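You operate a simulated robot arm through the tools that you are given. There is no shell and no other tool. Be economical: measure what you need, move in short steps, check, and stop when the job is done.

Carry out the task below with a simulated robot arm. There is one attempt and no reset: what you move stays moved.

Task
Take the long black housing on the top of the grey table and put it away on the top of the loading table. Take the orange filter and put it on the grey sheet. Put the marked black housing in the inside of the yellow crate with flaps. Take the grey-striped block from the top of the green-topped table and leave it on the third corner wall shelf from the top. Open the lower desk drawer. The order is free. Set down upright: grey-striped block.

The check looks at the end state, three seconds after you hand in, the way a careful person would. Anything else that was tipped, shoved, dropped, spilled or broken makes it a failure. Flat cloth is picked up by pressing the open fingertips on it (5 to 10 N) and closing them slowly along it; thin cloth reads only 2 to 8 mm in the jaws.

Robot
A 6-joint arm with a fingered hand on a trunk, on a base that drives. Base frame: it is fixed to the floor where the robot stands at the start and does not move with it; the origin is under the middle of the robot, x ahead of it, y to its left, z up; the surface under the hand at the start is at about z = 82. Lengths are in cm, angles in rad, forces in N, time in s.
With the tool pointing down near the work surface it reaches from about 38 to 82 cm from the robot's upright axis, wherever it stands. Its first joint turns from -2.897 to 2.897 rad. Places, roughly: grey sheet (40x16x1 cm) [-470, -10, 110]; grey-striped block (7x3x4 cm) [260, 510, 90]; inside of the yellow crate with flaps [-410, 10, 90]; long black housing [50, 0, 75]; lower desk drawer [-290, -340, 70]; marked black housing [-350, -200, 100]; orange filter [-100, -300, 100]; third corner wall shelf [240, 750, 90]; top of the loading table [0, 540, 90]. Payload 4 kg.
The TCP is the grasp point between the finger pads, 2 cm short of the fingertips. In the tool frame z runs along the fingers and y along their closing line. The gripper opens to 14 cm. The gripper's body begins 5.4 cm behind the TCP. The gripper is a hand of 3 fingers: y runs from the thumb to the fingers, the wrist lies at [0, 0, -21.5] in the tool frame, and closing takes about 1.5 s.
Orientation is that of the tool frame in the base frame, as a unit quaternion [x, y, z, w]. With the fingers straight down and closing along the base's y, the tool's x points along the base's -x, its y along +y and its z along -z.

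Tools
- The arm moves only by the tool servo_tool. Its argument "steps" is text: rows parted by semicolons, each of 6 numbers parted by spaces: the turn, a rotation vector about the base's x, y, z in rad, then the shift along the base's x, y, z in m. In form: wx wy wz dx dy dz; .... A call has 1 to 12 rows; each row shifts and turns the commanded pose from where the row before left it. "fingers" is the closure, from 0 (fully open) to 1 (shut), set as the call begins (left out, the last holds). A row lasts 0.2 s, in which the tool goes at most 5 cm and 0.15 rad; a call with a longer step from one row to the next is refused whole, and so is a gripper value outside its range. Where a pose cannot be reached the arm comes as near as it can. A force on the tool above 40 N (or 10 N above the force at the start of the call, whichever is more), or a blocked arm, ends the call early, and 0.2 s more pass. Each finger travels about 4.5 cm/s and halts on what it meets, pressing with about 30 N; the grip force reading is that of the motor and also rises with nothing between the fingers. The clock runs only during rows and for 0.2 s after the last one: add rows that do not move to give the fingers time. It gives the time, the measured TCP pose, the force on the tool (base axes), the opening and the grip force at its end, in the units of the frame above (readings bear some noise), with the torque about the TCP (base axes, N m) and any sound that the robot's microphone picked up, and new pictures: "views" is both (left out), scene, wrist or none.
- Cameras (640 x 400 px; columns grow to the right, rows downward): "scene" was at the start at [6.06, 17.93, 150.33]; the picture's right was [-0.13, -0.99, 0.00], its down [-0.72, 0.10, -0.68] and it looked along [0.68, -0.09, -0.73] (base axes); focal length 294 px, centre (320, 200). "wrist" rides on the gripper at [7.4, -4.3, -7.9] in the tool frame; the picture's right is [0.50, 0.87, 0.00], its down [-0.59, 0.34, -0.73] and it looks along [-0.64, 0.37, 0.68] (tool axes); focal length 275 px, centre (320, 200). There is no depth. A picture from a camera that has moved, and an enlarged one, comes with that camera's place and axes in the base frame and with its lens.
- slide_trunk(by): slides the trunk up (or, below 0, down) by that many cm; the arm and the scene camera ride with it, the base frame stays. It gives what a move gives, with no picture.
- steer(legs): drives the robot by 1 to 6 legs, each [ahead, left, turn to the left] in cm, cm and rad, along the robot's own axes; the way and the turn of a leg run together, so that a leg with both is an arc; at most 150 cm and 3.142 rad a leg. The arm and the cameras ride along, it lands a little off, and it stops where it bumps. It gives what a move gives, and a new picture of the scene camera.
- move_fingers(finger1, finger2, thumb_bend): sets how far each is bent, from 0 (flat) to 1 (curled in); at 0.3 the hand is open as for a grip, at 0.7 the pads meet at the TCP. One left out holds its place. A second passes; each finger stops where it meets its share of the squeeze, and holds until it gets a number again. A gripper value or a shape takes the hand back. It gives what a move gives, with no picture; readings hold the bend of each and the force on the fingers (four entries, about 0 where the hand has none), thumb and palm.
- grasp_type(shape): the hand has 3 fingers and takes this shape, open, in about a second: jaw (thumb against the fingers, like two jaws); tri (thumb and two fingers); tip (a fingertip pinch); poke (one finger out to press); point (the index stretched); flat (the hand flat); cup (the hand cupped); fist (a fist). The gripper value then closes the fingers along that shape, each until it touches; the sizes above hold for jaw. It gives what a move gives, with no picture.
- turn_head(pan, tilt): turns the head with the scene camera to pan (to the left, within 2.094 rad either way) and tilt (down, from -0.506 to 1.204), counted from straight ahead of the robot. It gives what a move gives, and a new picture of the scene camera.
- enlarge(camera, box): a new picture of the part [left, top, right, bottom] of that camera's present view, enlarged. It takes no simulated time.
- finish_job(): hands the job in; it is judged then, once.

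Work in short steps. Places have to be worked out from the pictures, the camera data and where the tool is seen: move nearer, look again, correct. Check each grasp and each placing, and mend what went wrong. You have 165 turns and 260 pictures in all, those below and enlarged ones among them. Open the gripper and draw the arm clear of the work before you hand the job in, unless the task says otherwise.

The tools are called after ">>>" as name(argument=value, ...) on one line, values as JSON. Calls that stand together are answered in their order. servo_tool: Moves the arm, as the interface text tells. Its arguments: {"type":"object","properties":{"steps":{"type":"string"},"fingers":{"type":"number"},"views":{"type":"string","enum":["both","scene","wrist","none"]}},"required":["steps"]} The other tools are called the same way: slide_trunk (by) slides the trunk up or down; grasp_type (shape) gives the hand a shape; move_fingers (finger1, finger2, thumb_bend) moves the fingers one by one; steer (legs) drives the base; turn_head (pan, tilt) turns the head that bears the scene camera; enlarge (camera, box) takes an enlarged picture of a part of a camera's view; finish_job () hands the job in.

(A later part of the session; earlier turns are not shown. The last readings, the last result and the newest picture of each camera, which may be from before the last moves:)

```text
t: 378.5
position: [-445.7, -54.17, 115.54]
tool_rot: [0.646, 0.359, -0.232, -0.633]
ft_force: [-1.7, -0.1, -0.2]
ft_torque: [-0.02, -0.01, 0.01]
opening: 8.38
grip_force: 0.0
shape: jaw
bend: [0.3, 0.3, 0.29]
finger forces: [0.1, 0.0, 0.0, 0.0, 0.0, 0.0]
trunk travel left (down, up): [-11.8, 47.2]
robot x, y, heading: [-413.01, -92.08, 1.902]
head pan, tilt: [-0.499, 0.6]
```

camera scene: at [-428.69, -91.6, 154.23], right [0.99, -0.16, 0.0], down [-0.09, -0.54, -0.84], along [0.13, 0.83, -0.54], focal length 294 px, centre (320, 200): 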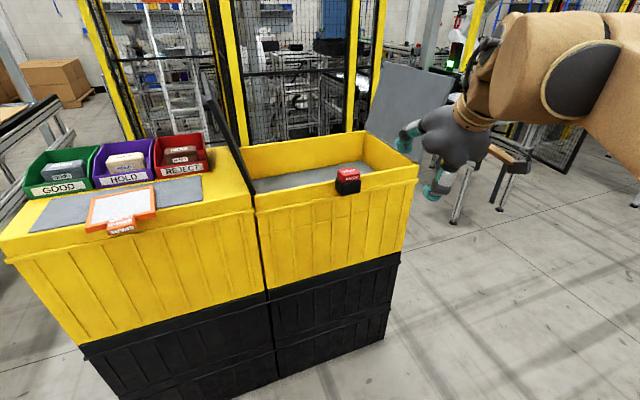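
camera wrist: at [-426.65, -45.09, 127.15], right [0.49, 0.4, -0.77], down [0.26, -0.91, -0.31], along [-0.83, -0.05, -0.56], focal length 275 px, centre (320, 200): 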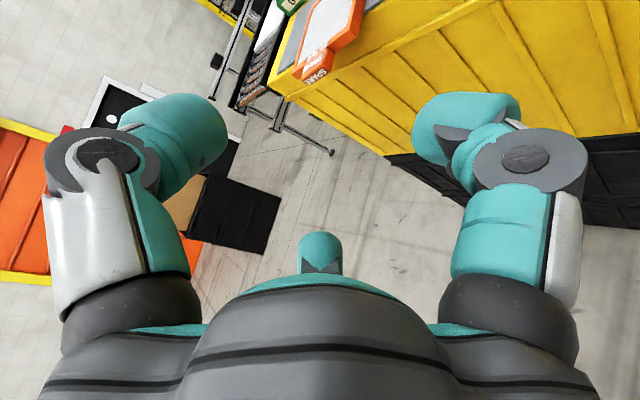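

At the same relative pose as before. I undo the roll, then the yaw/pitch while moving to the earlier position.

>>> servo_tool(steps="-0.038 0.113 -0.035 0 0 0; -0.038 0.113 -0.035 0 0 0; -0.038 0.113 -0.035 0 0 0; -0.038 0.113 -0.035 0 0 0; -0.1 -0.025 0 0.02 0.016 0; -0.046 -0.008 -0.1 0.02 0.016 0; 0 0 -0.1 0.02 0.016 0; 0 0 -0.1 0.02 0.016 0; 0 0 0 0 0 0", views="scene")

```text
t: 380.5
position: [-435.51, -46.31, 116.73]
tool_rot: [0.696, 0.073, -0.25, -0.669]
ft_force: [-0.1, -0.6, -0.2]
ft_torque: [-0.01, -0.01, 0.0]
opening: 8.39
grip_force: 0.0
shape: jaw
bend: [0.3, 0.3, 0.29]
finger forces: [0.0, 0.1, 0.0, 0.0, 0.0, 0.0]
out of reach, approached as far as the arm can: row 3, 4, 5, 6, 7, 8
trunk travel left (down, up): [-11.8, 47.2]
robot x, y, heading: [-413.12, -92.13, 1.906]
head pan, tilt: [-0.499, 0.6]
camera scene: at [-428.68, -91.52, 153.99], right [0.99, -0.17, 0.0], down [-0.09, -0.56, -0.82], along [0.14, 0.81, -0.57], focal length 294 px, centre (320, 200)
```

scene: 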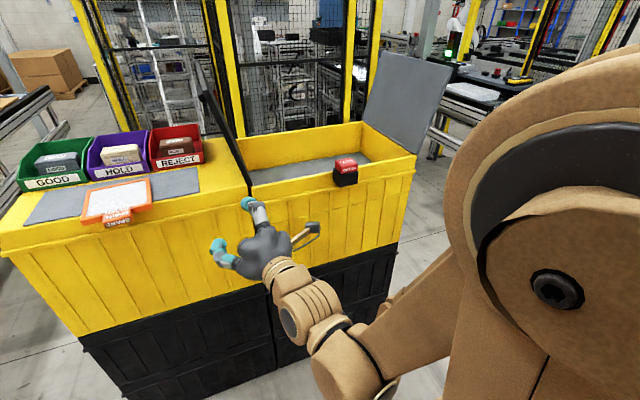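

The wrist ridges show as in the original branch. I now unwind the 120° rotation.

>>> servo_tool(steps="-0.0902 0.0574 -0.0756 0 0 0; -0.0902 0.0574 -0.0756 0 0 0; -0.0902 0.0574 -0.0756 0 0 0; -0.0902 0.0574 -0.0756 0 0 0; -0.0902 0.0574 -0.0756 0 0 0; -0.0902 0.0574 -0.0756 0 0 0; -0.0902 0.0574 -0.0756 0 0 0; 0 0 0 0 0 0", views="none")

>>> servo_tool(steps="-0.0902 0.0574 -0.0756 0 0 0; -0.0902 0.0574 -0.0756 0 0 0; -0.0902 0.0574 -0.0756 0 0 0; -0.0902 0.0574 -0.0756 0 0 0; -0.0902 0.0574 -0.0756 0 0 0; -0.0902 0.0574 -0.0756 0 0 0; -0.0902 0.0574 -0.0756 0 0 0; 0 0 0 0 0 0", views="scene")

```text
t: 382.3
position: [-436.43, -46.68, 115.49]
tool_rot: [0.812, -0.255, -0.233, -0.47]
ft_force: [-0.8, -0.3, 0.3]
ft_torque: [-0.01, 0.01, 0.0]
opening: 8.38
grip_force: 0.1
shape: jaw
bend: [0.3, 0.3, 0.29]
finger forces: [0.1, 0.0, 0.1, 0.0, 0.0, 0.1]
out of reach, approached as far as the arm can: row 1, 2
trunk travel left (down, up): [-11.8, 47.2]
robot x, y, heading: [-412.61, -92.16, 1.897]
head pan, tilt: [-0.499, 0.6]
```

```text
t: 384.1
position: [-436.54, -46.65, 115.5]
tool_rot: [0.761, -0.599, -0.169, -0.184]
ft_force: [-0.2, 1.2, 0.2]
ft_torque: [0.01, -0.03, 0.0]
opening: 8.38
grip_force: 0.0
shape: jaw
bend: [0.3, 0.3, 0.29]
finger forces: [0.1, 0.1, 0.1, 0.0, 0.0, 0.1]
trunk travel left (down, up): [-11.8, 47.2]
robot x, y, heading: [-413.51, -92.1, 1.9]
head pan, tilt: [-0.499, 0.6]
camera scene: at [-428.68, -91.53, 153.98], right [0.99, -0.17, 0.0], down [-0.09, -0.56, -0.83], along [0.14, 0.81, -0.56], focal length 294 px, centre (320, 200)
```

scene: 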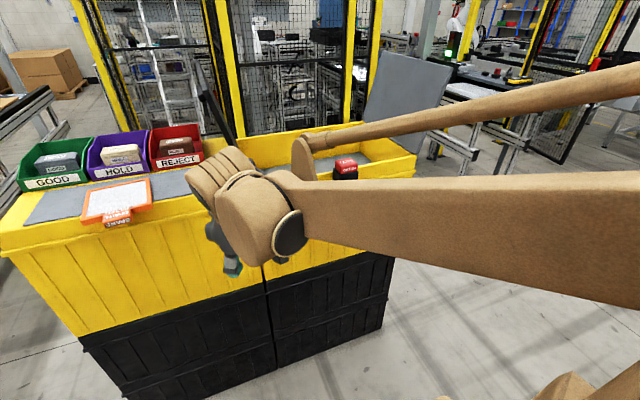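

Original branch restored. I straighten the tool fully and drive the long way round toward the desk aisle for the marked housing.

>>> servo_tool(steps="-0.125 -0.0154 0.022 0 0 0; -0.125 -0.0154 0.022 0 0 0; -0.125 -0.0154 0.022 0 0 0; -0.125 -0.0154 0.022 0 0 0; 0 0 0 0 0 0", views="none")

>>> steer(legs=[[0, 0, -1.9], [70, 45, 0], [95, 57, 0], [120, 0, 0]])

```text
t: 385.3
position: [-436.47, -46.77, 115.53]
tool_rot: [0.814, -0.581, -0.001, 0.0]
ft_force: [0.2, -0.1, 0.8]
ft_torque: [0.02, -0.01, 0.0]
opening: 8.36
grip_force: 0.1
shape: jaw
bend: [0.3, 0.3, 0.29]
finger forces: [0.0, 0.0, 0.1, 0.1, 0.1, 0.0]
trunk travel left (down, up): [-11.8, 47.2]
robot x, y, heading: [-412.99, -92.09, 1.902]
head pan, tilt: [-0.499, 0.6]
```

```text
t: 405.2
position: [-77.96, 22.29, 115.52]
tool_rot: [-0.02, 1.0, 0.0, 0.001]
ft_force: [-0.1, -0.5, 0.0]
ft_torque: [0.0, -0.01, 0.0]
opening: 8.38
grip_force: 0.0
shape: jaw
bend: [0.3, 0.3, 0.29]
finger forces: [0.0, 0.1, 0.0, 0.1, 0.0, 0.0]
trunk travel left (down, up): [-11.8, 47.2]
robot x, y, heading: [-128.07, 12.87, 0.046]
head pan, tilt: [-0.499, 0.6]
camera scene: at [-122.83, 27.83, 153.98], right [-0.44, -0.9, 0.0], down [-0.51, 0.25, -0.82], along [0.74, -0.37, -0.57], focal length 294 px, centre (320, 200)
```

scene: 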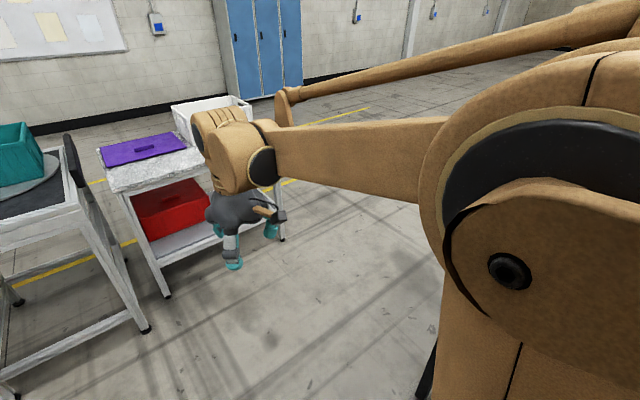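

Clear. I continue round the bench into the desk aisle.

>>> steer(legs=[[116, 0, 0], [0, -107, 0], [0, -105, 0], [0, 0, 3.1], [100, 21, 0], [100, 21, 0]])

>>> turn_head(pan=0.7, tilt=0.6)

>>> turn_head(pan=-0.35, tilt=0.5)

```text
t: 438.3
position: [-262.42, -229.21, 115.49]
tool_rot: [0.999, -0.047, -0.002, 0.0]
ft_force: [-0.1, -0.2, -0.5]
ft_torque: [0.0, 0.01, 0.0]
opening: 8.37
grip_force: 0.1
shape: jaw
bend: [0.3, 0.3, 0.29]
finger forces: [0.0, 0.0, 0.0, 0.0, 0.1, 0.1]
trunk travel left (down, up): [-11.8, 47.2]
robot x, y, heading: [-211.08, -226.33, 3.047]
head pan, tilt: [-0.499, 0.6]
camera scene: at [-218.34, -240.58, 153.98], right [0.56, 0.83, 0.0], down [0.47, -0.32, -0.82], along [-0.68, 0.46, -0.57], focal length 294 px, centre (320, 200)
```

scene: 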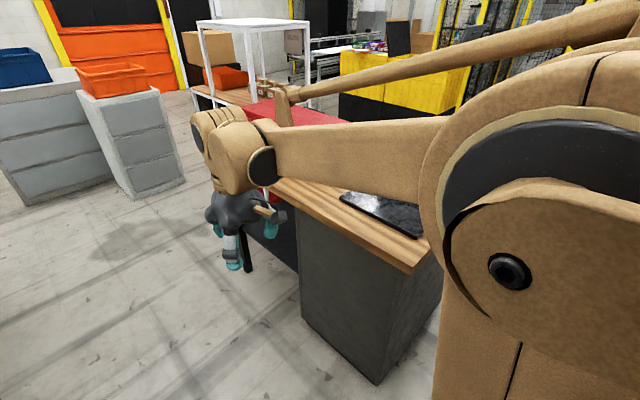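

```text
t: 439.7
position: [-262.48, -229.23, 115.38]
tool_rot: [0.999, -0.047, -0.002, 0.0]
ft_force: [-0.9, 0.0, 0.4]
ft_torque: [-0.02, 0.01, -0.01]
opening: 8.38
grip_force: 0.1
shape: jaw
bend: [0.3, 0.3, 0.29]
finger forces: [0.0, 0.0, 0.0, 0.1, 0.0, 0.0]
trunk travel left (down, up): [-11.8, 47.2]
robot x, y, heading: [-211.36, -226.41, 3.047]
head pan, tilt: [0.7, 0.6]
camera scene: at [-218.23, -250.55, 153.98], right [-0.57, 0.82, 0.0], down [0.46, 0.32, -0.82], along [-0.68, -0.47, -0.57], focal length 294 px, centre (320, 200)
```

scene: 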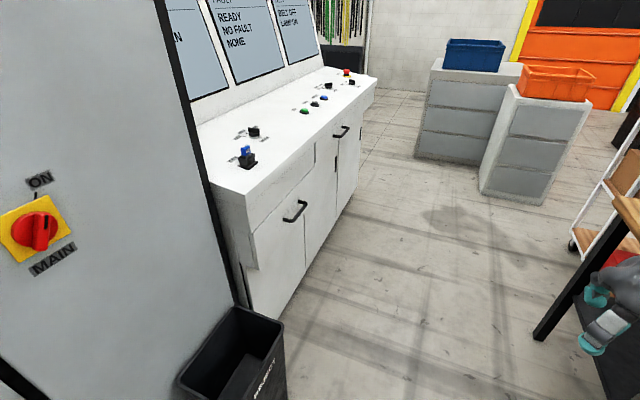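

```text
t: 441.0
position: [-262.38, -229.2, 115.56]
tool_rot: [0.999, -0.046, -0.002, 0.0]
ft_force: [0.3, -0.5, 0.3]
ft_torque: [-0.01, -0.03, -0.03]
opening: 8.37
grip_force: 0.0
shape: jaw
bend: [0.3, 0.3, 0.29]
finger forces: [0.1, 0.0, 0.1, 0.1, 0.1, 0.0]
trunk travel left (down, up): [-11.8, 47.2]
robot x, y, heading: [-211.26, -226.24, 3.051]
head pan, tilt: [-0.351, 0.499]
camera scene: at [-219.19, -241.61, 154.89], right [0.43, 0.9, 0.0], down [0.43, -0.2, -0.88], along [-0.79, 0.38, -0.48], focal length 294 px, centre (320, 200)
```

scene: 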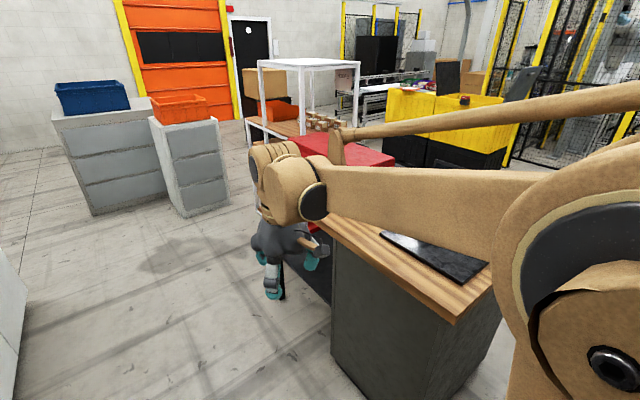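

Next I drive beside the desk's far corner and face it.

>>> steer(legs=[[128, 50, 0], [0, 0, -1.28]])

>>> turn_head(pan=0.0, tilt=0.8)

```text
t: 451.0
position: [-361.81, -218.18, 115.5]
tool_rot: [0.783, -0.622, 0.0, -0.001]
ft_force: [-0.1, 0.2, -0.3]
ft_torque: [-0.01, 0.07, -0.01]
opening: 8.36
grip_force: 0.1
shape: jaw
bend: [0.3, 0.3, 0.29]
finger forces: [0.0, 0.0, 0.0, 0.0, 0.0, 0.0]
trunk travel left (down, up): [-11.8, 47.2]
robot x, y, heading: [-342.85, -266.04, 1.803]
head pan, tilt: [-0.351, 0.499]
camera scene: at [-359.84, -263.05, 154.89], right [0.99, -0.12, 0.0], down [-0.06, -0.48, -0.88], along [0.11, 0.87, -0.48], focal length 294 px, centre (320, 200)
```

scene: 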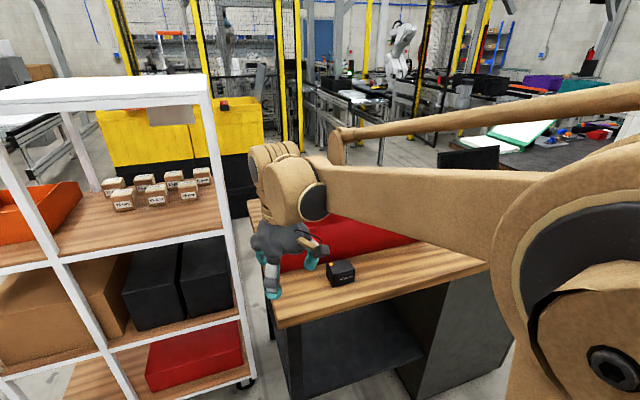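

```text
t: 451.9
position: [-361.82, -218.27, 115.6]
tool_rot: [0.783, -0.622, -0.001, -0.001]
ft_force: [0.3, 0.7, -0.5]
ft_torque: [-0.03, 0.0, -0.01]
opening: 8.35
grip_force: 0.1
shape: jaw
bend: [0.3, 0.3, 0.29]
finger forces: [0.0, 0.0, 0.1, 0.1, 0.0, 0.0]
trunk travel left (down, up): [-11.8, 47.2]
robot x, y, heading: [-343.02, -266.19, 1.797]
head pan, tilt: [0.0, 0.799]
camera scene: at [-362.77, -264.22, 152.3], right [0.97, 0.23, 0.0], down [0.16, -0.7, -0.7], along [-0.16, 0.68, -0.72], focal length 294 px, centre (320, 200)
```

scene: 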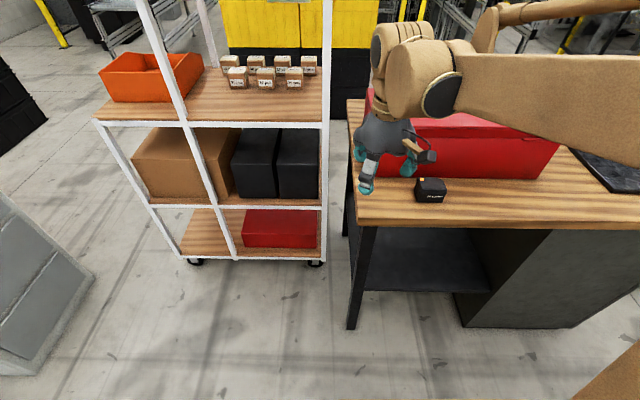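

I enlarge the housing.

>>> enlarge(camera="scene", box=[380, 150, 480, 230])

>>> servo_tool(steps="0 0 0 0.02 0 0; 0 0 0 0.02 0 0; 0 0 0 0 0 0", fingers=0.3, views="wrist")

```text
5.00 times, centred on (430, 190) of scene
camera zoom: at [-362.77, -264.22, 152.3], right [0.97, 0.23, 0.0], down [0.16, -0.7, -0.7], along [-0.16, 0.68, -0.72], focal length 1467 px, centre (-230, 250)
```

zoom: 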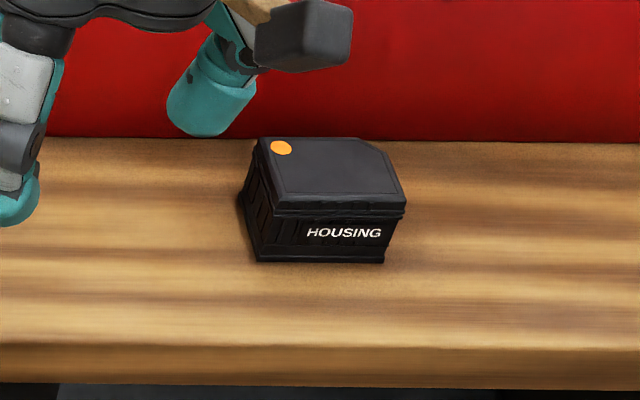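

```text
t: 452.7
position: [-357.97, -218.22, 115.62]
tool_rot: [0.784, -0.621, -0.001, -0.002]
ft_force: [-1.0, -0.1, 1.1]
ft_torque: [-0.02, -0.01, -0.01]
opening: 9.74
grip_force: 0.0
shape: jaw
bend: [0.27, 0.27, 0.25]
finger forces: [0.0, 0.0, 0.0, 0.0, 0.0, 0.1]
trunk travel left (down, up): [-11.8, 47.2]
robot x, y, heading: [-342.86, -265.77, 1.799]
head pan, tilt: [0.0, 0.799]
camera wrist: at [-352.05, -224.69, 123.46], right [-0.73, -0.68, 0.0], down [-0.46, 0.49, 0.74], along [-0.5, 0.54, -0.68], focal length 275 px, centre (320, 200)
```

wrist: 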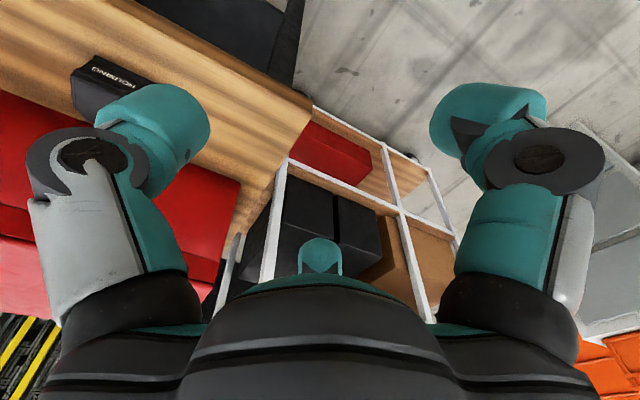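

Housing: front-left bottom corner (-348.5, -200.6, 90.7), about 7 x 6 x 4 cm, red box 5.5 cm behind it. I approach with a 0.2 rad tilt, the TCP offset toward the fingers, and hover.

>>> servo_tool(steps="0.097 0.025 0 0.017 0.034 0; 0.097 0.025 0 0.017 0.034 0; 0 0 0 0.017 0.034 -0.01; 0 0 0 0.017 0.034 -0.02; 0 0 0 0.017 0.034 -0.02; 0 0 0 0.02 0.035 -0.02; 0 0 0 0 0 -0.03; 0 0 0 0 0 -0.02; 0 0 0 0 0 0", fingers=0.35)

```text
t: 454.7
position: [-347.33, -197.71, 103.73]
tool_rot: [0.779, -0.619, -0.08, -0.062]
ft_force: [-0.5, -1.0, 0.5]
ft_torque: [0.0, -0.01, 0.02]
opening: 9.13
grip_force: 0.0
shape: jaw
bend: [0.28, 0.28, 0.27]
finger forces: [0.1, 0.0, 0.0, 0.0, 0.0, 0.1]
trunk travel left (down, up): [-11.8, 47.2]
robot x, y, heading: [-342.9, -265.92, 1.8]
head pan, tilt: [0.0, 0.799]
camera scene: at [-362.77, -264.21, 152.3], right [0.97, 0.23, 0.0], down [0.16, -0.7, -0.7], along [-0.16, 0.68, -0.72], focal length 294 px, centre (320, 200)
camera wrist: at [-341.21, -205.42, 110.0], right [-0.73, -0.67, -0.1], down [-0.42, 0.34, 0.84], along [-0.53, 0.66, -0.53], focal length 275 px, centre (320, 200)
```

scene: 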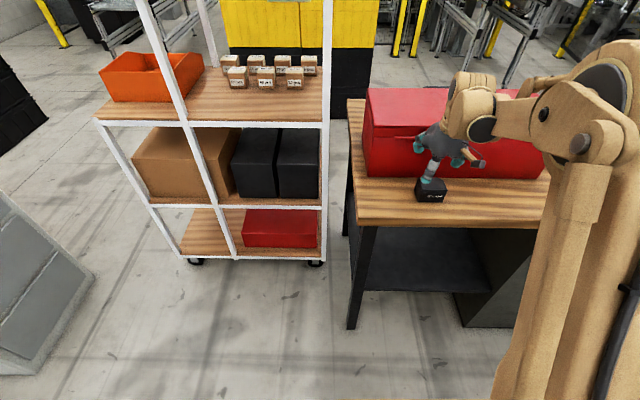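
wrist: 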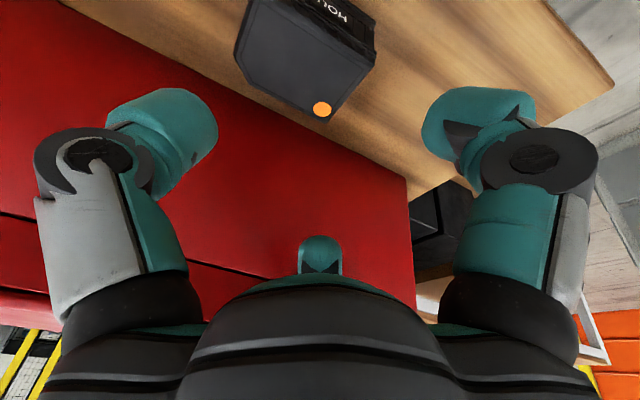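

The wrist view confirms the position. I lower around it.

>>> servo_tool(steps="0 0 0 0 0 -0.03; 0 0 0 0 0 -0.03; 0 0 0 0 0 -0.015; 0 0 0 0 0 -0.01; 0 0 0 0 0 -0.007; 0 0 0 0 0 0", views="wrist")

```text
t: 456.1
position: [-347.35, -197.69, 94.38]
tool_rot: [0.779, -0.619, -0.082, -0.062]
ft_force: [-0.4, -0.2, -0.3]
ft_torque: [0.0, 0.01, 0.0]
opening: 9.15
grip_force: 0.2
shape: jaw
bend: [0.28, 0.28, 0.27]
finger forces: [0.0, 0.0, 0.0, 0.0, 0.0, 0.0]
trunk travel left (down, up): [-11.8, 47.2]
robot x, y, heading: [-343.16, -266.09, 1.803]
head pan, tilt: [0.0, 0.799]
camera wrist: at [-341.21, -205.47, 100.51], right [-0.73, -0.67, -0.1], down [-0.42, 0.34, 0.84], along [-0.53, 0.66, -0.53], focal length 275 px, centre (320, 200)
```

wrist: 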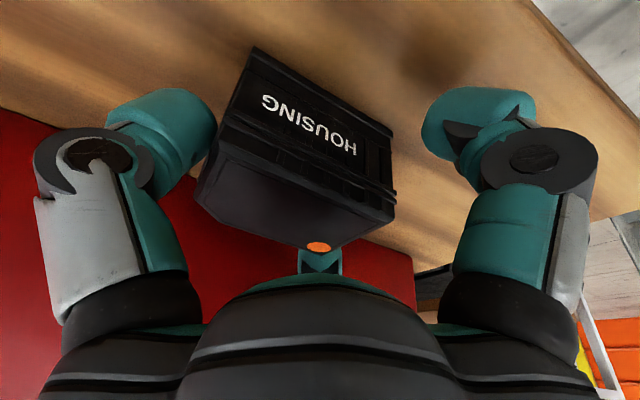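

Not touching. I shift 5 mm toward the finger side so both fingers land on the side face, then close.

>>> servo_tool(steps="0 0 0 -0.005 -0.001 0; 0 0 0 0 0 -0.002; 0 0 0 0 0 0", views="none")

>>> servo_tool(steps="0 0 0 0 0 0; 0 0 0 0 0 0; 0 0 0 0 0 0; 0 0 0 0 0 0; 0 0 0 0 0 0; 0 0 0 0 0 0; 0 0 0 0 0 0; 0 0 0 0 0 0", fingers=0.9, views="wrist")

```text
t: 456.9
position: [-347.77, -197.82, 94.22]
tool_rot: [0.779, -0.619, -0.082, -0.062]
ft_force: [-0.2, 0.3, 1.4]
ft_torque: [0.04, 0.0, 0.0]
opening: 9.19
grip_force: 0.1
shape: jaw
bend: [0.28, 0.28, 0.27]
finger forces: [0.0, 0.0, 0.1, 0.0, 0.3, 0.0]
trunk travel left (down, up): [-11.8, 47.2]
robot x, y, heading: [-342.74, -265.92, 1.799]
head pan, tilt: [0.0, 0.799]
```

```text
t: 458.7
position: [-347.74, -197.74, 94.11]
tool_rot: [0.779, -0.619, -0.081, -0.062]
ft_force: [1.8, -0.9, 2.3]
ft_torque: [-0.17, -0.08, 0.02]
opening: 6.83
grip_force: 30.0
shape: jaw
bend: [0.38, 0.37, 0.31]
finger forces: [23.0, 25.0, 0.0, 0.0, 26.4, 0.0]
trunk travel left (down, up): [-11.8, 47.2]
robot x, y, heading: [-343.23, -266.05, 1.801]
head pan, tilt: [0.0, 0.799]
camera wrist: at [-341.66, -205.59, 100.35], right [-0.73, -0.67, -0.1], down [-0.42, 0.34, 0.84], along [-0.53, 0.66, -0.53], focal length 275 px, centre (320, 200)
```

wrist: 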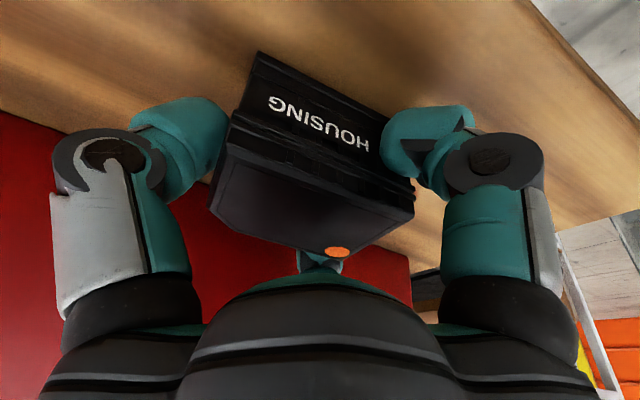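

Good balanced grip (23 + 25 N against 26 N). I lift and pull back.

>>> servo_tool(steps="0 0 0 0 0 0.015; 0 0 0 0 0 0.03; 0 0 0 0 0 0.04; 0 0 0 0 0 0.04; 0 0 0 0 0 0.04; 0 0 0 0.01 -0.04 0.02; 0 0 0 0.01 -0.04 0.02; 0 0 0 0.01 -0.04 0; 0 0 0 0.01 -0.04 0; 0 0 0 0 -0.04 0; 0 0 0 0 0 0")

```text
t: 461.1
position: [-343.91, -217.34, 114.51]
tool_rot: [0.779, -0.619, -0.081, -0.062]
ft_force: [0.7, -0.3, -2.1]
ft_torque: [-0.02, 0.0, 0.0]
opening: 6.74
grip_force: 29.7
shape: jaw
bend: [0.38, 0.37, 0.31]
finger forces: [22.4, 26.5, 0.0, 0.0, 25.4, 0.1]
trunk travel left (down, up): [-11.8, 47.2]
robot x, y, heading: [-342.91, -265.61, 1.802]
head pan, tilt: [0.0, 0.799]
camera scene: at [-362.77, -264.18, 152.3], right [0.97, 0.23, 0.0], down [0.16, -0.7, -0.7], along [-0.16, 0.68, -0.72], focal length 294 px, centre (320, 200)
camera wrist: at [-337.71, -225.18, 120.67], right [-0.73, -0.67, -0.1], down [-0.42, 0.34, 0.84], along [-0.53, 0.66, -0.53], focal length 275 px, centre (320, 200)
```

scene: 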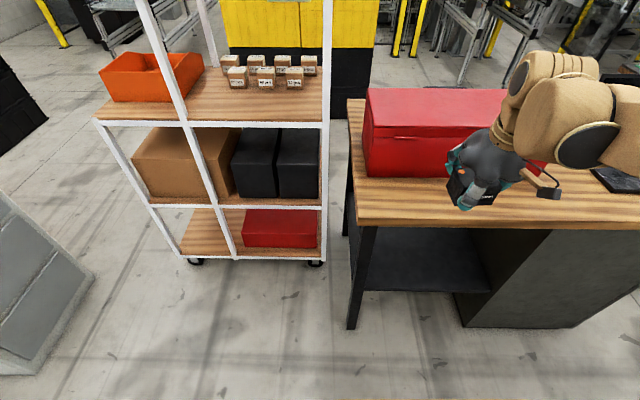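
wrist: 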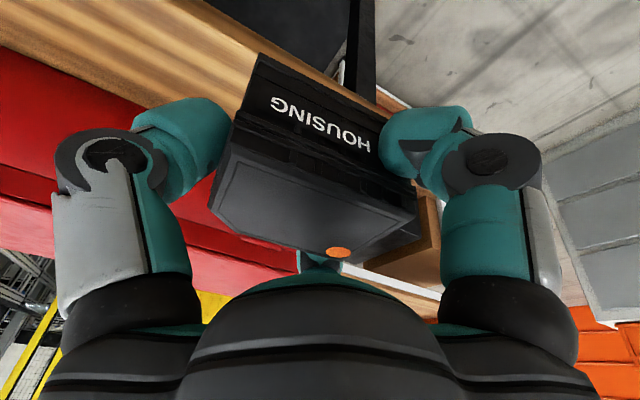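

Held well. I drive back around to the crates.

>>> steer(legs=[[0, 0, -1.8], [132, 26, 0], [110, 20, 0], [88, 20, 0], [0, 105, 0], [0, 107, 0]])

```text
t: 492.1
position: [49.04, -17.56, 114.5]
tool_rot: [0.02, 0.995, 0.0, 0.102]
ft_force: [0.0, -0.1, -1.8]
ft_torque: [0.01, 0.01, 0.0]
opening: 6.71
grip_force: 30.0
shape: jaw
bend: [0.39, 0.37, 0.31]
finger forces: [21.6, 25.4, 0.0, 0.0, 25.5, 0.0]
trunk travel left (down, up): [-11.8, 47.2]
robot x, y, heading: [2.02, -5.64, -0.044]
head pan, tilt: [0.0, 0.799]
camera scene: at [9.12, 13.19, 152.29], right [-0.04, -1.0, 0.0], down [-0.72, 0.03, -0.7], along [0.7, -0.03, -0.72], focal length 294 px, centre (320, 200)
```

scene: 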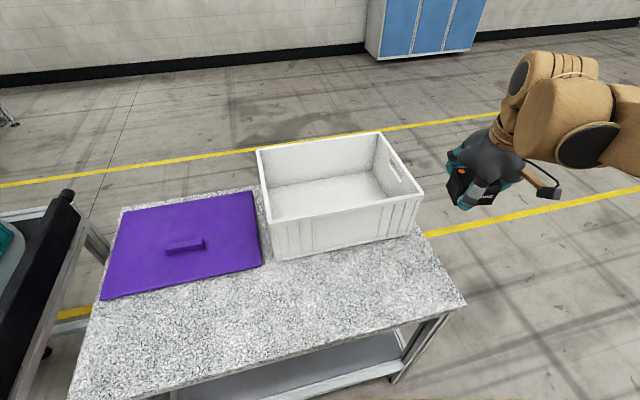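

Passing my start point; now backward down the lane to the crates, raising the trunk for clearance.

>>> slide_trunk(by=25)

>>> steer(legs=[[-120, 15, 0], [-118, -2, 0], [-101, -65, 0], [-50, -39, 0], [0, 0, 1.9]])

>>> turn_head(pan=0.0, tilt=0.75)

```text
t: 494.7
position: [49.06, -17.67, 139.46]
tool_rot: [0.02, 0.995, 0.0, 0.102]
ft_force: [0.2, 0.3, -0.7]
ft_torque: [0.0, 0.02, 0.0]
opening: 6.7
grip_force: 29.9
shape: jaw
bend: [0.39, 0.37, 0.31]
finger forces: [21.6, 25.4, 0.0, 0.0, 25.3, 0.0]
trunk travel left (down, up): [-36.8, 22.2]
robot x, y, heading: [1.74, -5.66, -0.042]
head pan, tilt: [0.0, 0.799]
```

```text
t: 519.8
position: [-392.7, -31.9, 139.51]
tool_rot: [0.807, -0.582, -0.083, -0.058]
ft_force: [0.1, 0.1, -2.2]
ft_torque: [0.01, -0.02, -0.02]
opening: 6.66
grip_force: 29.9
shape: jaw
bend: [0.39, 0.37, 0.31]
finger forces: [21.2, 25.1, 0.0, 0.0, 25.2, 0.0]
trunk travel left (down, up): [-36.8, 22.2]
robot x, y, heading: [-387.52, -79.89, 1.894]
head pan, tilt: [0.0, 0.799]
camera scene: at [-407.25, -80.3, 177.3], right [0.95, 0.32, 0.0], down [0.23, -0.68, -0.7], along [-0.22, 0.66, -0.72], focal length 294 px, centre (320, 200)
```

scene: 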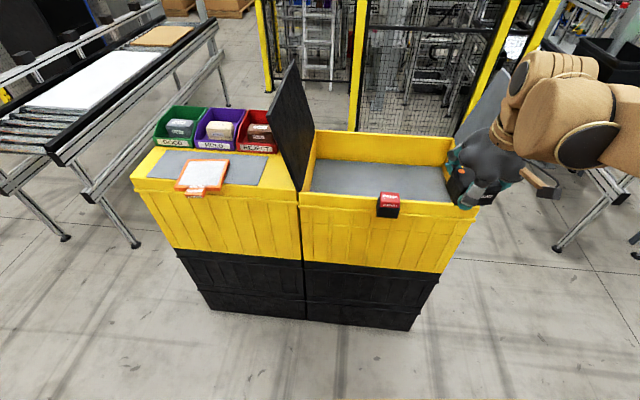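

```text
t: 520.4
position: [-392.61, -31.93, 139.49]
tool_rot: [0.807, -0.581, -0.084, -0.058]
ft_force: [0.3, 0.1, -0.4]
ft_torque: [0.02, 0.01, 0.01]
opening: 6.67
grip_force: 29.4
shape: jaw
bend: [0.39, 0.37, 0.31]
finger forces: [21.3, 25.0, 0.1, 0.1, 25.3, 0.0]
trunk travel left (down, up): [-36.8, 22.2]
robot x, y, heading: [-387.3, -80.11, 1.892]
head pan, tilt: [0.0, 0.75]
camera scene: at [-407.32, -80.09, 177.69], right [0.95, 0.32, 0.0], down [0.22, -0.65, -0.73], along [-0.23, 0.69, -0.68], focal length 294 px, centre (320, 200)
```

scene: 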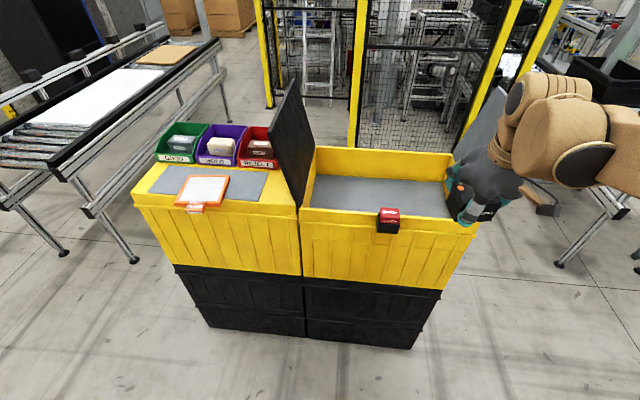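

The crate opening spans about x -435…-381, y -15…25 with a catch on the front rim. I move forward and reach over the middle of the opening.

>>> steer(legs=[[20, 7, 0]])

>>> servo_tool(steps="0 0 0 -0.013 0.038 0; 0 0 0 -0.013 0.038 0; 0 0 0 -0.013 0.038 0; 0 0 0 -0.013 0.038 0; 0 0 0 -0.013 0.038 0; 0 0 0 -0.01 0.03 0; 0 0 0 0 0 0")

```text
t: 522.0
position: [-405.48, -14.87, 139.44]
tool_rot: [0.806, -0.584, -0.082, -0.058]
ft_force: [-0.2, 0.9, -1.6]
ft_torque: [-0.02, 0.0, -0.01]
opening: 6.68
grip_force: 30.1
shape: jaw
bend: [0.39, 0.37, 0.31]
finger forces: [21.3, 25.5, 0.0, 0.1, 25.2, 0.0]
trunk travel left (down, up): [-36.8, 22.2]
robot x, y, heading: [-400.11, -62.76, 1.891]
head pan, tilt: [0.0, 0.75]
camera scene: at [-420.23, -62.88, 177.68], right [0.95, 0.31, 0.0], down [0.21, -0.65, -0.73], along [-0.23, 0.69, -0.68], focal length 294 px, centre (320, 200)
```

scene: 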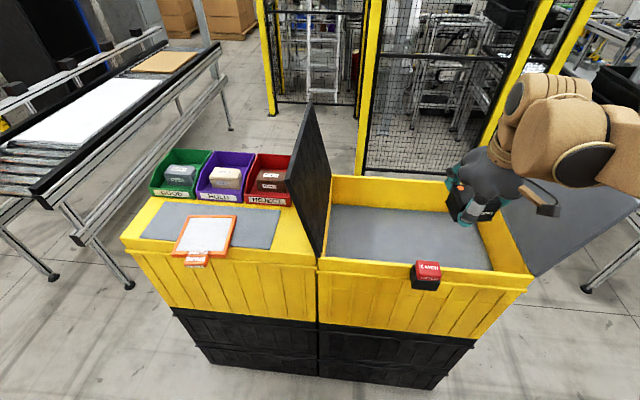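

```text
t: 523.6
position: [-412.81, 6.9, 139.12]
tool_rot: [0.806, -0.583, -0.083, -0.057]
ft_force: [-0.3, 0.0, -1.3]
ft_torque: [-0.03, 0.06, 0.0]
opening: 6.65
grip_force: 29.8
shape: jaw
bend: [0.39, 0.37, 0.31]
finger forces: [21.4, 25.3, 0.0, 0.1, 25.0, 0.0]
trunk travel left (down, up): [-36.8, 22.2]
robot x, y, heading: [-400.25, -63.42, 1.886]
head pan, tilt: [0.0, 0.75]
camera scene: at [-420.11, -63.11, 177.7], right [0.95, 0.31, 0.0], down [0.21, -0.65, -0.73], along [-0.23, 0.69, -0.68], focal length 294 px, centre (320, 200)
camera wrist: at [-405.99, -0.24, 145.41], right [-0.67, -0.74, -0.1], down [-0.45, 0.3, 0.84], along [-0.59, 0.61, -0.53], focal length 275 px, centre (320, 200)
```

scene: 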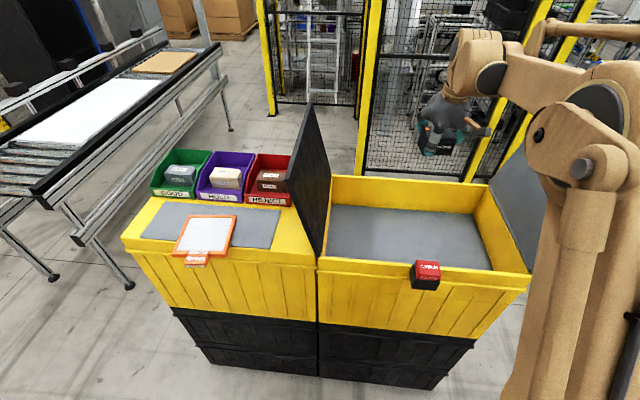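
wrist: 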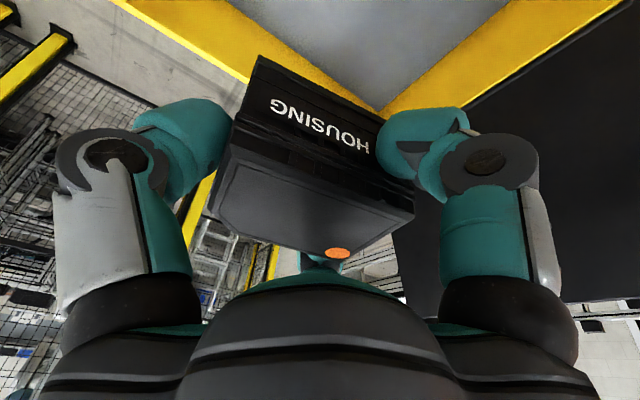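

The TCP is over the crate's middle; the inner floor is near z≈99. I lower with the trunk.

>>> slide_trunk(by=-30)

>>> servo_tool(steps="0 0 0 0 0 -0.01; 0 0 0 0 0 -0.01; 0 0 0 0 0 -0.01; 0 0 0 0 0 0")

```text
t: 526.6
position: [-412.76, 7.03, 109.2]
tool_rot: [0.806, -0.583, -0.083, -0.06]
ft_force: [0.3, -0.1, -0.7]
ft_torque: [-0.01, 0.04, 0.0]
opening: 6.67
grip_force: 29.8
shape: jaw
bend: [0.39, 0.37, 0.31]
finger forces: [21.4, 25.3, 0.0, 0.0, 25.1, 0.0]
trunk travel left (down, up): [-6.8, 52.2]
robot x, y, heading: [-400.36, -63.1, 1.892]
head pan, tilt: [0.0, 0.75]
```

```text
t: 527.6
position: [-412.91, 6.95, 106.19]
tool_rot: [0.806, -0.583, -0.083, -0.058]
ft_force: [1.1, 0.4, -2.0]
ft_torque: [-0.03, 0.02, -0.04]
opening: 6.69
grip_force: 30.0
shape: jaw
bend: [0.39, 0.37, 0.31]
finger forces: [21.2, 25.3, 0.0, 0.0, 25.0, 0.0]
trunk travel left (down, up): [-6.8, 52.2]
robot x, y, heading: [-399.59, -63.29, 1.888]
head pan, tilt: [0.0, 0.75]
camera scene: at [-420.14, -62.99, 147.7], right [0.95, 0.31, 0.0], down [0.21, -0.65, -0.73], along [-0.23, 0.69, -0.68], focal length 294 px, centre (320, 200)
camera wrist: at [-406.07, -0.26, 112.35], right [-0.67, -0.74, -0.1], down [-0.45, 0.3, 0.84], along [-0.59, 0.61, -0.53], focal length 275 px, centre (320, 200)
```

scene: 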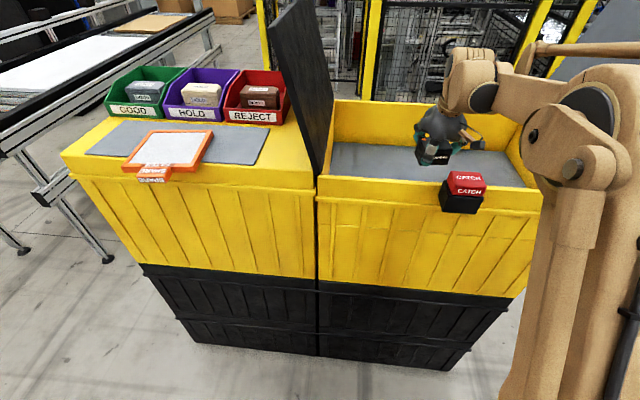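
wrist: 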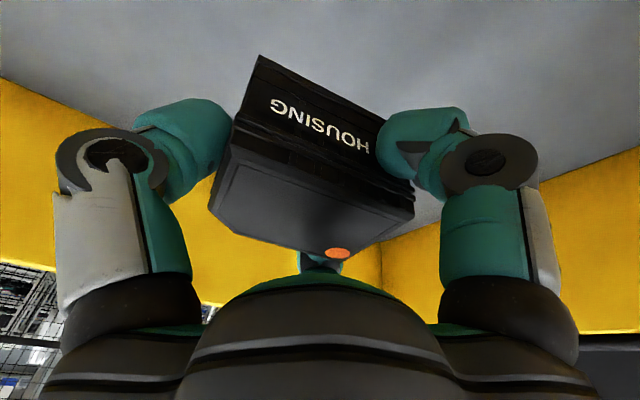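

Inside the crate above its grey floor. I lower until contact.

>>> servo_tool(steps="0 0 0 0 0 -0.01; 0 0 0 0 0 -0.01; 0 0 0 0 0 -0.007; 0 0 0 0 0 -0.007; 0 0 0 0 0 -0.007; 0 0 0 0 0 -0.007; 0 0 0 0 0 -0.007; 0 0 0 0 0 -0.007; 0 0 0 0 0 -0.007; 0 0 0 0 0 -0.007; 0 0 0 0 0 -0.007; 0 0 0 0 0 -0.007", views="wrist")

```text
t: 530.2
position: [-412.85, 7.01, 97.21]
tool_rot: [0.806, -0.583, -0.083, -0.058]
ft_force: [0.4, -0.3, -1.9]
ft_torque: [0.02, 0.0, 0.01]
opening: 6.63
grip_force: 29.7
shape: jaw
bend: [0.39, 0.37, 0.31]
finger forces: [21.3, 25.3, 0.1, 0.0, 25.0, 0.1]
trunk travel left (down, up): [-6.8, 52.2]
robot x, y, heading: [-400.44, -62.67, 1.89]
head pan, tilt: [0.0, 0.75]
camera wrist: at [-405.95, -0.13, 103.38], right [-0.67, -0.74, -0.1], down [-0.45, 0.3, 0.84], along [-0.59, 0.61, -0.53], focal length 275 px, centre (320, 200)
```

wrist: 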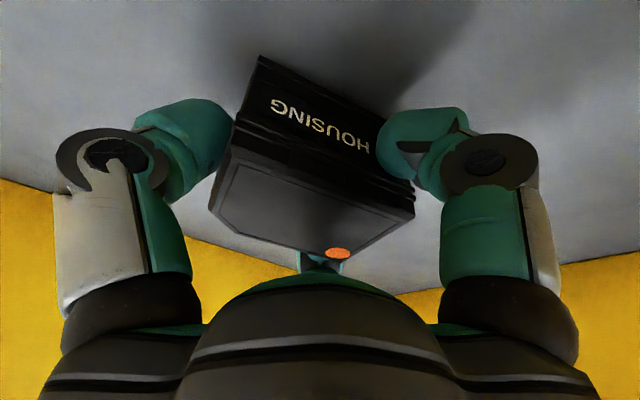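

Still no contact; the floor is deeper. I lower further and watch the forearm's clearance over the rim.

>>> servo_tool(steps="0 0 0 0 0 -0.008; 0 0 0 0 0 -0.008; 0 0 0 0 0 -0.007; 0 0 0 0 0 -0.007; 0 0 0 0 0 0")

```text
t: 530.9
position: [-412.67, 7.15, 96.13]
tool_rot: [0.805, -0.584, -0.085, -0.06]
ft_force: [1.7, 3.8, 30.6]
ft_torque: [-0.33, -0.15, 0.24]
opening: 6.72
grip_force: 30.8
shape: jaw
bend: [0.39, 0.35, 0.31]
finger forces: [27.1, 29.7, 0.1, 0.0, 26.8, 0.0]
trunk travel left (down, up): [-6.8, 52.2]
robot x, y, heading: [-400.56, -62.91, 1.889]
head pan, tilt: [0.0, 0.75]
stopped in row 3: the force on the tool passed its limit at 50 N (the readings are from after the stop); the commanded pose is now the measured one
camera scene: at [-420.05, -63.28, 147.74], right [0.95, 0.31, 0.0], down [0.21, -0.65, -0.73], along [-0.23, 0.7, -0.68], focal length 294 px, centre (320, 200)
camera wrist: at [-405.76, -0.13, 102.3], right [-0.67, -0.73, -0.1], down [-0.45, 0.3, 0.84], along [-0.59, 0.61, -0.53], focal length 275 px, centre (320, 200)
```

scene: 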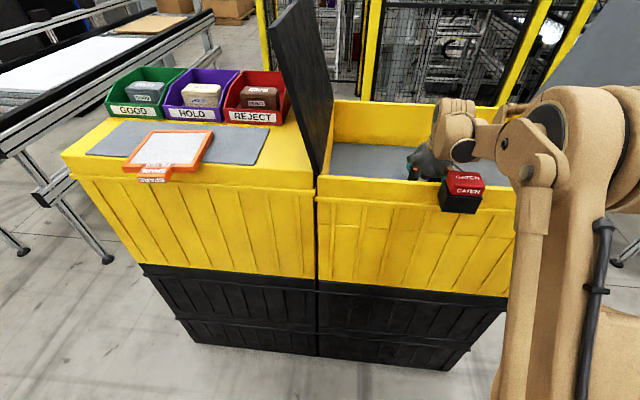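
wrist: 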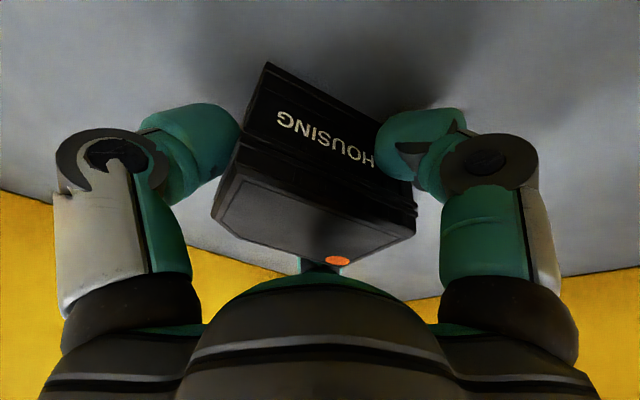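

Contact with the crate floor. I open the hand.

>>> servo_tool(steps="0 0 0 0 0 0.001; 0 0 0 0 0 0; 0 0 0 0 0 0; 0 0 0 0 0 0; 0 0 0 0 0 0; 0 0 0 0 0 0", fingers=0.35, views="none")

>>> servo_tool(steps="0 0 0 0 0 0.01; 0 0 0 0 0 0.02; 0 0 0 0 0 0.03; 0 0 0 0 0 0.04; 0 0 0 0 0 0.04; 0 0 0 0 0 0.04; 0 0 0 0 0 0.04; 0 0 0 0 0 0")

```text
t: 532.2
position: [-412.75, 7.23, 95.83]
tool_rot: [0.806, -0.583, -0.084, -0.06]
ft_force: [-0.4, 0.6, 0.0]
ft_torque: [-0.01, -0.01, -0.01]
opening: 9.04
grip_force: 0.1
shape: jaw
bend: [0.29, 0.29, 0.27]
finger forces: [0.0, 0.0, 0.0, 0.0, 0.0, 0.0]
trunk travel left (down, up): [-6.8, 52.2]
robot x, y, heading: [-400.35, -62.75, 1.888]
head pan, tilt: [0.0, 0.75]
```

```text
t: 534.0
position: [-413.14, 6.83, 117.81]
tool_rot: [0.806, -0.584, -0.084, -0.059]
ft_force: [-0.4, 0.8, -0.5]
ft_torque: [0.01, 0.0, -0.01]
opening: 9.06
grip_force: 0.0
shape: jaw
bend: [0.29, 0.29, 0.27]
finger forces: [0.0, 0.1, 0.1, 0.1, 0.0, 0.0]
trunk travel left (down, up): [-6.8, 52.2]
robot x, y, heading: [-400.16, -63.11, 1.887]
head pan, tilt: [0.0, 0.75]
camera scene: at [-420.12, -62.98, 147.69], right [0.95, 0.31, 0.0], down [0.21, -0.65, -0.73], along [-0.23, 0.69, -0.68], focal length 294 px, centre (320, 200)
camera wrist: at [-406.36, -0.45, 124.09], right [-0.67, -0.74, -0.1], down [-0.45, 0.3, 0.84], along [-0.59, 0.61, -0.53], focal length 275 px, centre (320, 200)
```

scene: 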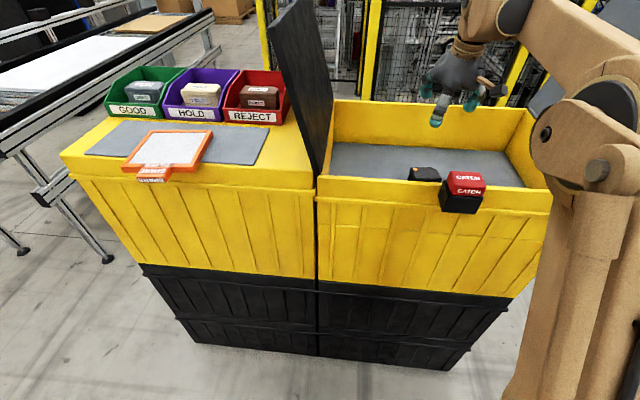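
wrist: 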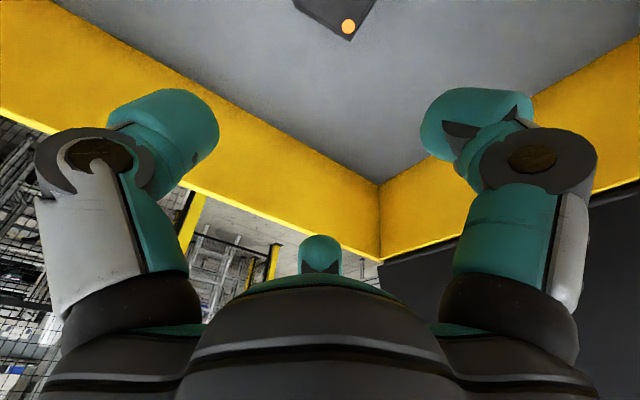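

The housing is in the crate. I draw the arm back, straighten it, and start the drive round to the console drawer.

>>> servo_tool(steps="0 0 0 0 0 0.04; 0 0 0 0 0 0.03; 0 0 0 0.013 -0.038 0; -0.095 -0.03 0 0.013 -0.038 0; -0.095 -0.03 0 0.013 -0.038 0; 0 0 0 0.013 -0.038 0; 0 0 0 0.013 -0.038 0; 0 0 0 0.005 -0.015 0; 0 0 0 0 0 0", views="scene")

>>> steer(legs=[[-18, 0, 0], [0, 0, -1.89], [54, 37, 0], [95, 57, 0], [120, 0, 0], [110, 0, 0]])

```text
t: 536.0
position: [-405.77, -13.38, 125.04]
tool_rot: [0.809, -0.588, -0.005, -0.001]
ft_force: [0.3, -0.1, 0.4]
ft_torque: [0.01, -0.01, 0.06]
opening: 9.05
grip_force: 0.1
shape: jaw
bend: [0.28, 0.28, 0.27]
finger forces: [0.1, 0.0, 0.0, 0.1, 0.1, 0.0]
trunk travel left (down, up): [-6.8, 52.2]
robot x, y, heading: [-400.02, -63.24, 1.883]
head pan, tilt: [0.0, 0.75]
camera scene: at [-420.12, -62.99, 147.7], right [0.95, 0.31, 0.0], down [0.21, -0.65, -0.73], along [-0.23, 0.69, -0.68], focal length 294 px, centre (320, 200)
```

scene: 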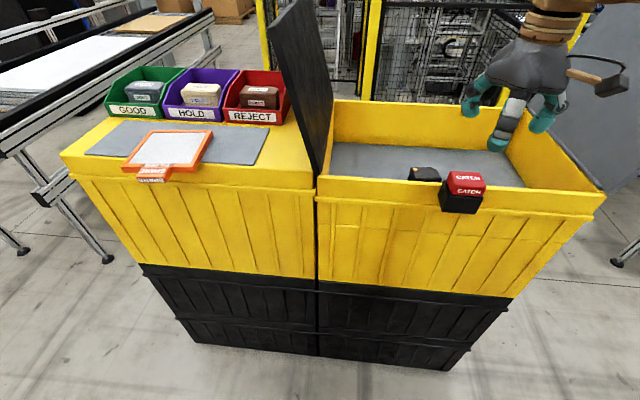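

```text
t: 561.4
position: [30.95, 6.09, 125.03]
tool_rot: [-0.008, 1.0, 0.002, 0.003]
ft_force: [0.1, -0.1, -0.2]
ft_torque: [0.03, -0.01, 0.0]
opening: 9.04
grip_force: 0.0
shape: jaw
bend: [0.28, 0.28, 0.27]
finger forces: [0.0, 0.0, 0.0, 0.0, 0.0, 0.0]
trunk travel left (down, up): [-6.8, 52.2]
robot x, y, heading: [-18.18, 15.53, 0.017]
head pan, tilt: [0.0, 0.75]
camera scene: at [-12.09, 34.51, 147.7], right [0.02, -1.0, 0.0], down [-0.68, -0.01, -0.73], along [0.73, 0.01, -0.68], focal length 294 px, centre (320, 200)
```

scene: 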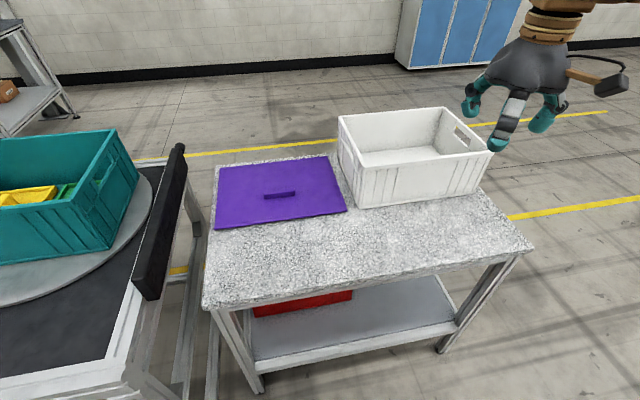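

Continuing: round the bench, turn toward the console, and sidestep along the aisle to the drawer.

>>> steer(legs=[[10, -107, 0], [0, -107, 0], [0, 0, -1.37], [-9, -140, 0], [-9, -135, 0]])

>>> turn_head(pan=0.0, tilt=0.65)

```text
t: 588.3
position: [-283.54, -267.85, 125.04]
tool_rot: [0.653, 0.757, -0.001, 0.004]
ft_force: [0.2, 0.1, -0.3]
ft_torque: [0.0, -0.01, -0.03]
opening: 9.04
grip_force: 0.2
shape: jaw
bend: [0.28, 0.28, 0.27]
finger forces: [0.0, 0.0, 0.0, 0.0, 0.0, 0.0]
trunk travel left (down, up): [-6.8, 52.2]
robot x, y, heading: [-281.08, -217.65, -1.424]
head pan, tilt: [0.0, 0.75]
camera scene: at [-260.87, -221.37, 147.7], right [-0.99, -0.15, 0.0], down [-0.1, 0.67, -0.73], along [0.11, -0.72, -0.68], focal length 294 px, centre (320, 200)
```

scene: 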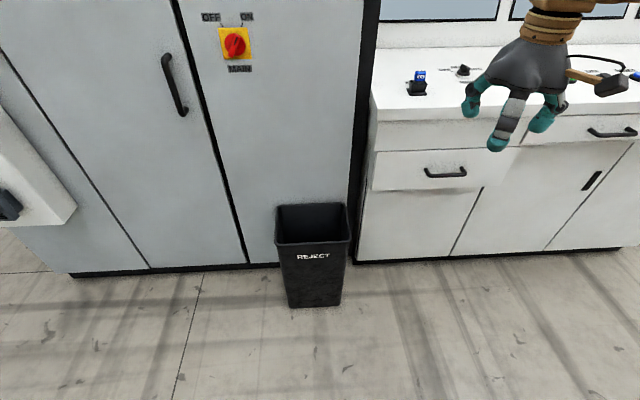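

```text
t: 589.0
position: [-283.61, -267.85, 124.99]
tool_rot: [0.654, 0.757, 0.0, 0.004]
ft_force: [0.2, 0.3, 0.6]
ft_torque: [-0.02, -0.02, 0.02]
opening: 9.04
grip_force: 0.0
shape: jaw
bend: [0.28, 0.28, 0.27]
finger forces: [0.0, 0.0, 0.0, 0.0, 0.1, 0.0]
trunk travel left (down, up): [-6.8, 52.2]
robot x, y, heading: [-280.85, -217.93, -1.421]
head pan, tilt: [0.0, 0.649]
camera scene: at [-260.8, -221.76, 148.55], right [-0.99, -0.15, 0.0], down [-0.09, 0.6, -0.8], along [0.12, -0.79, -0.61], focal length 294 px, centre (320, 200)
```

scene: 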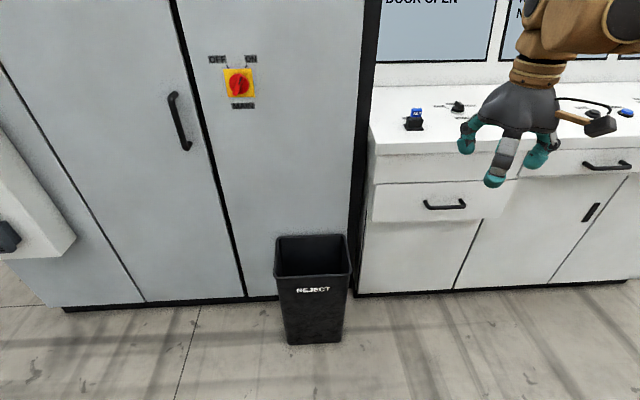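

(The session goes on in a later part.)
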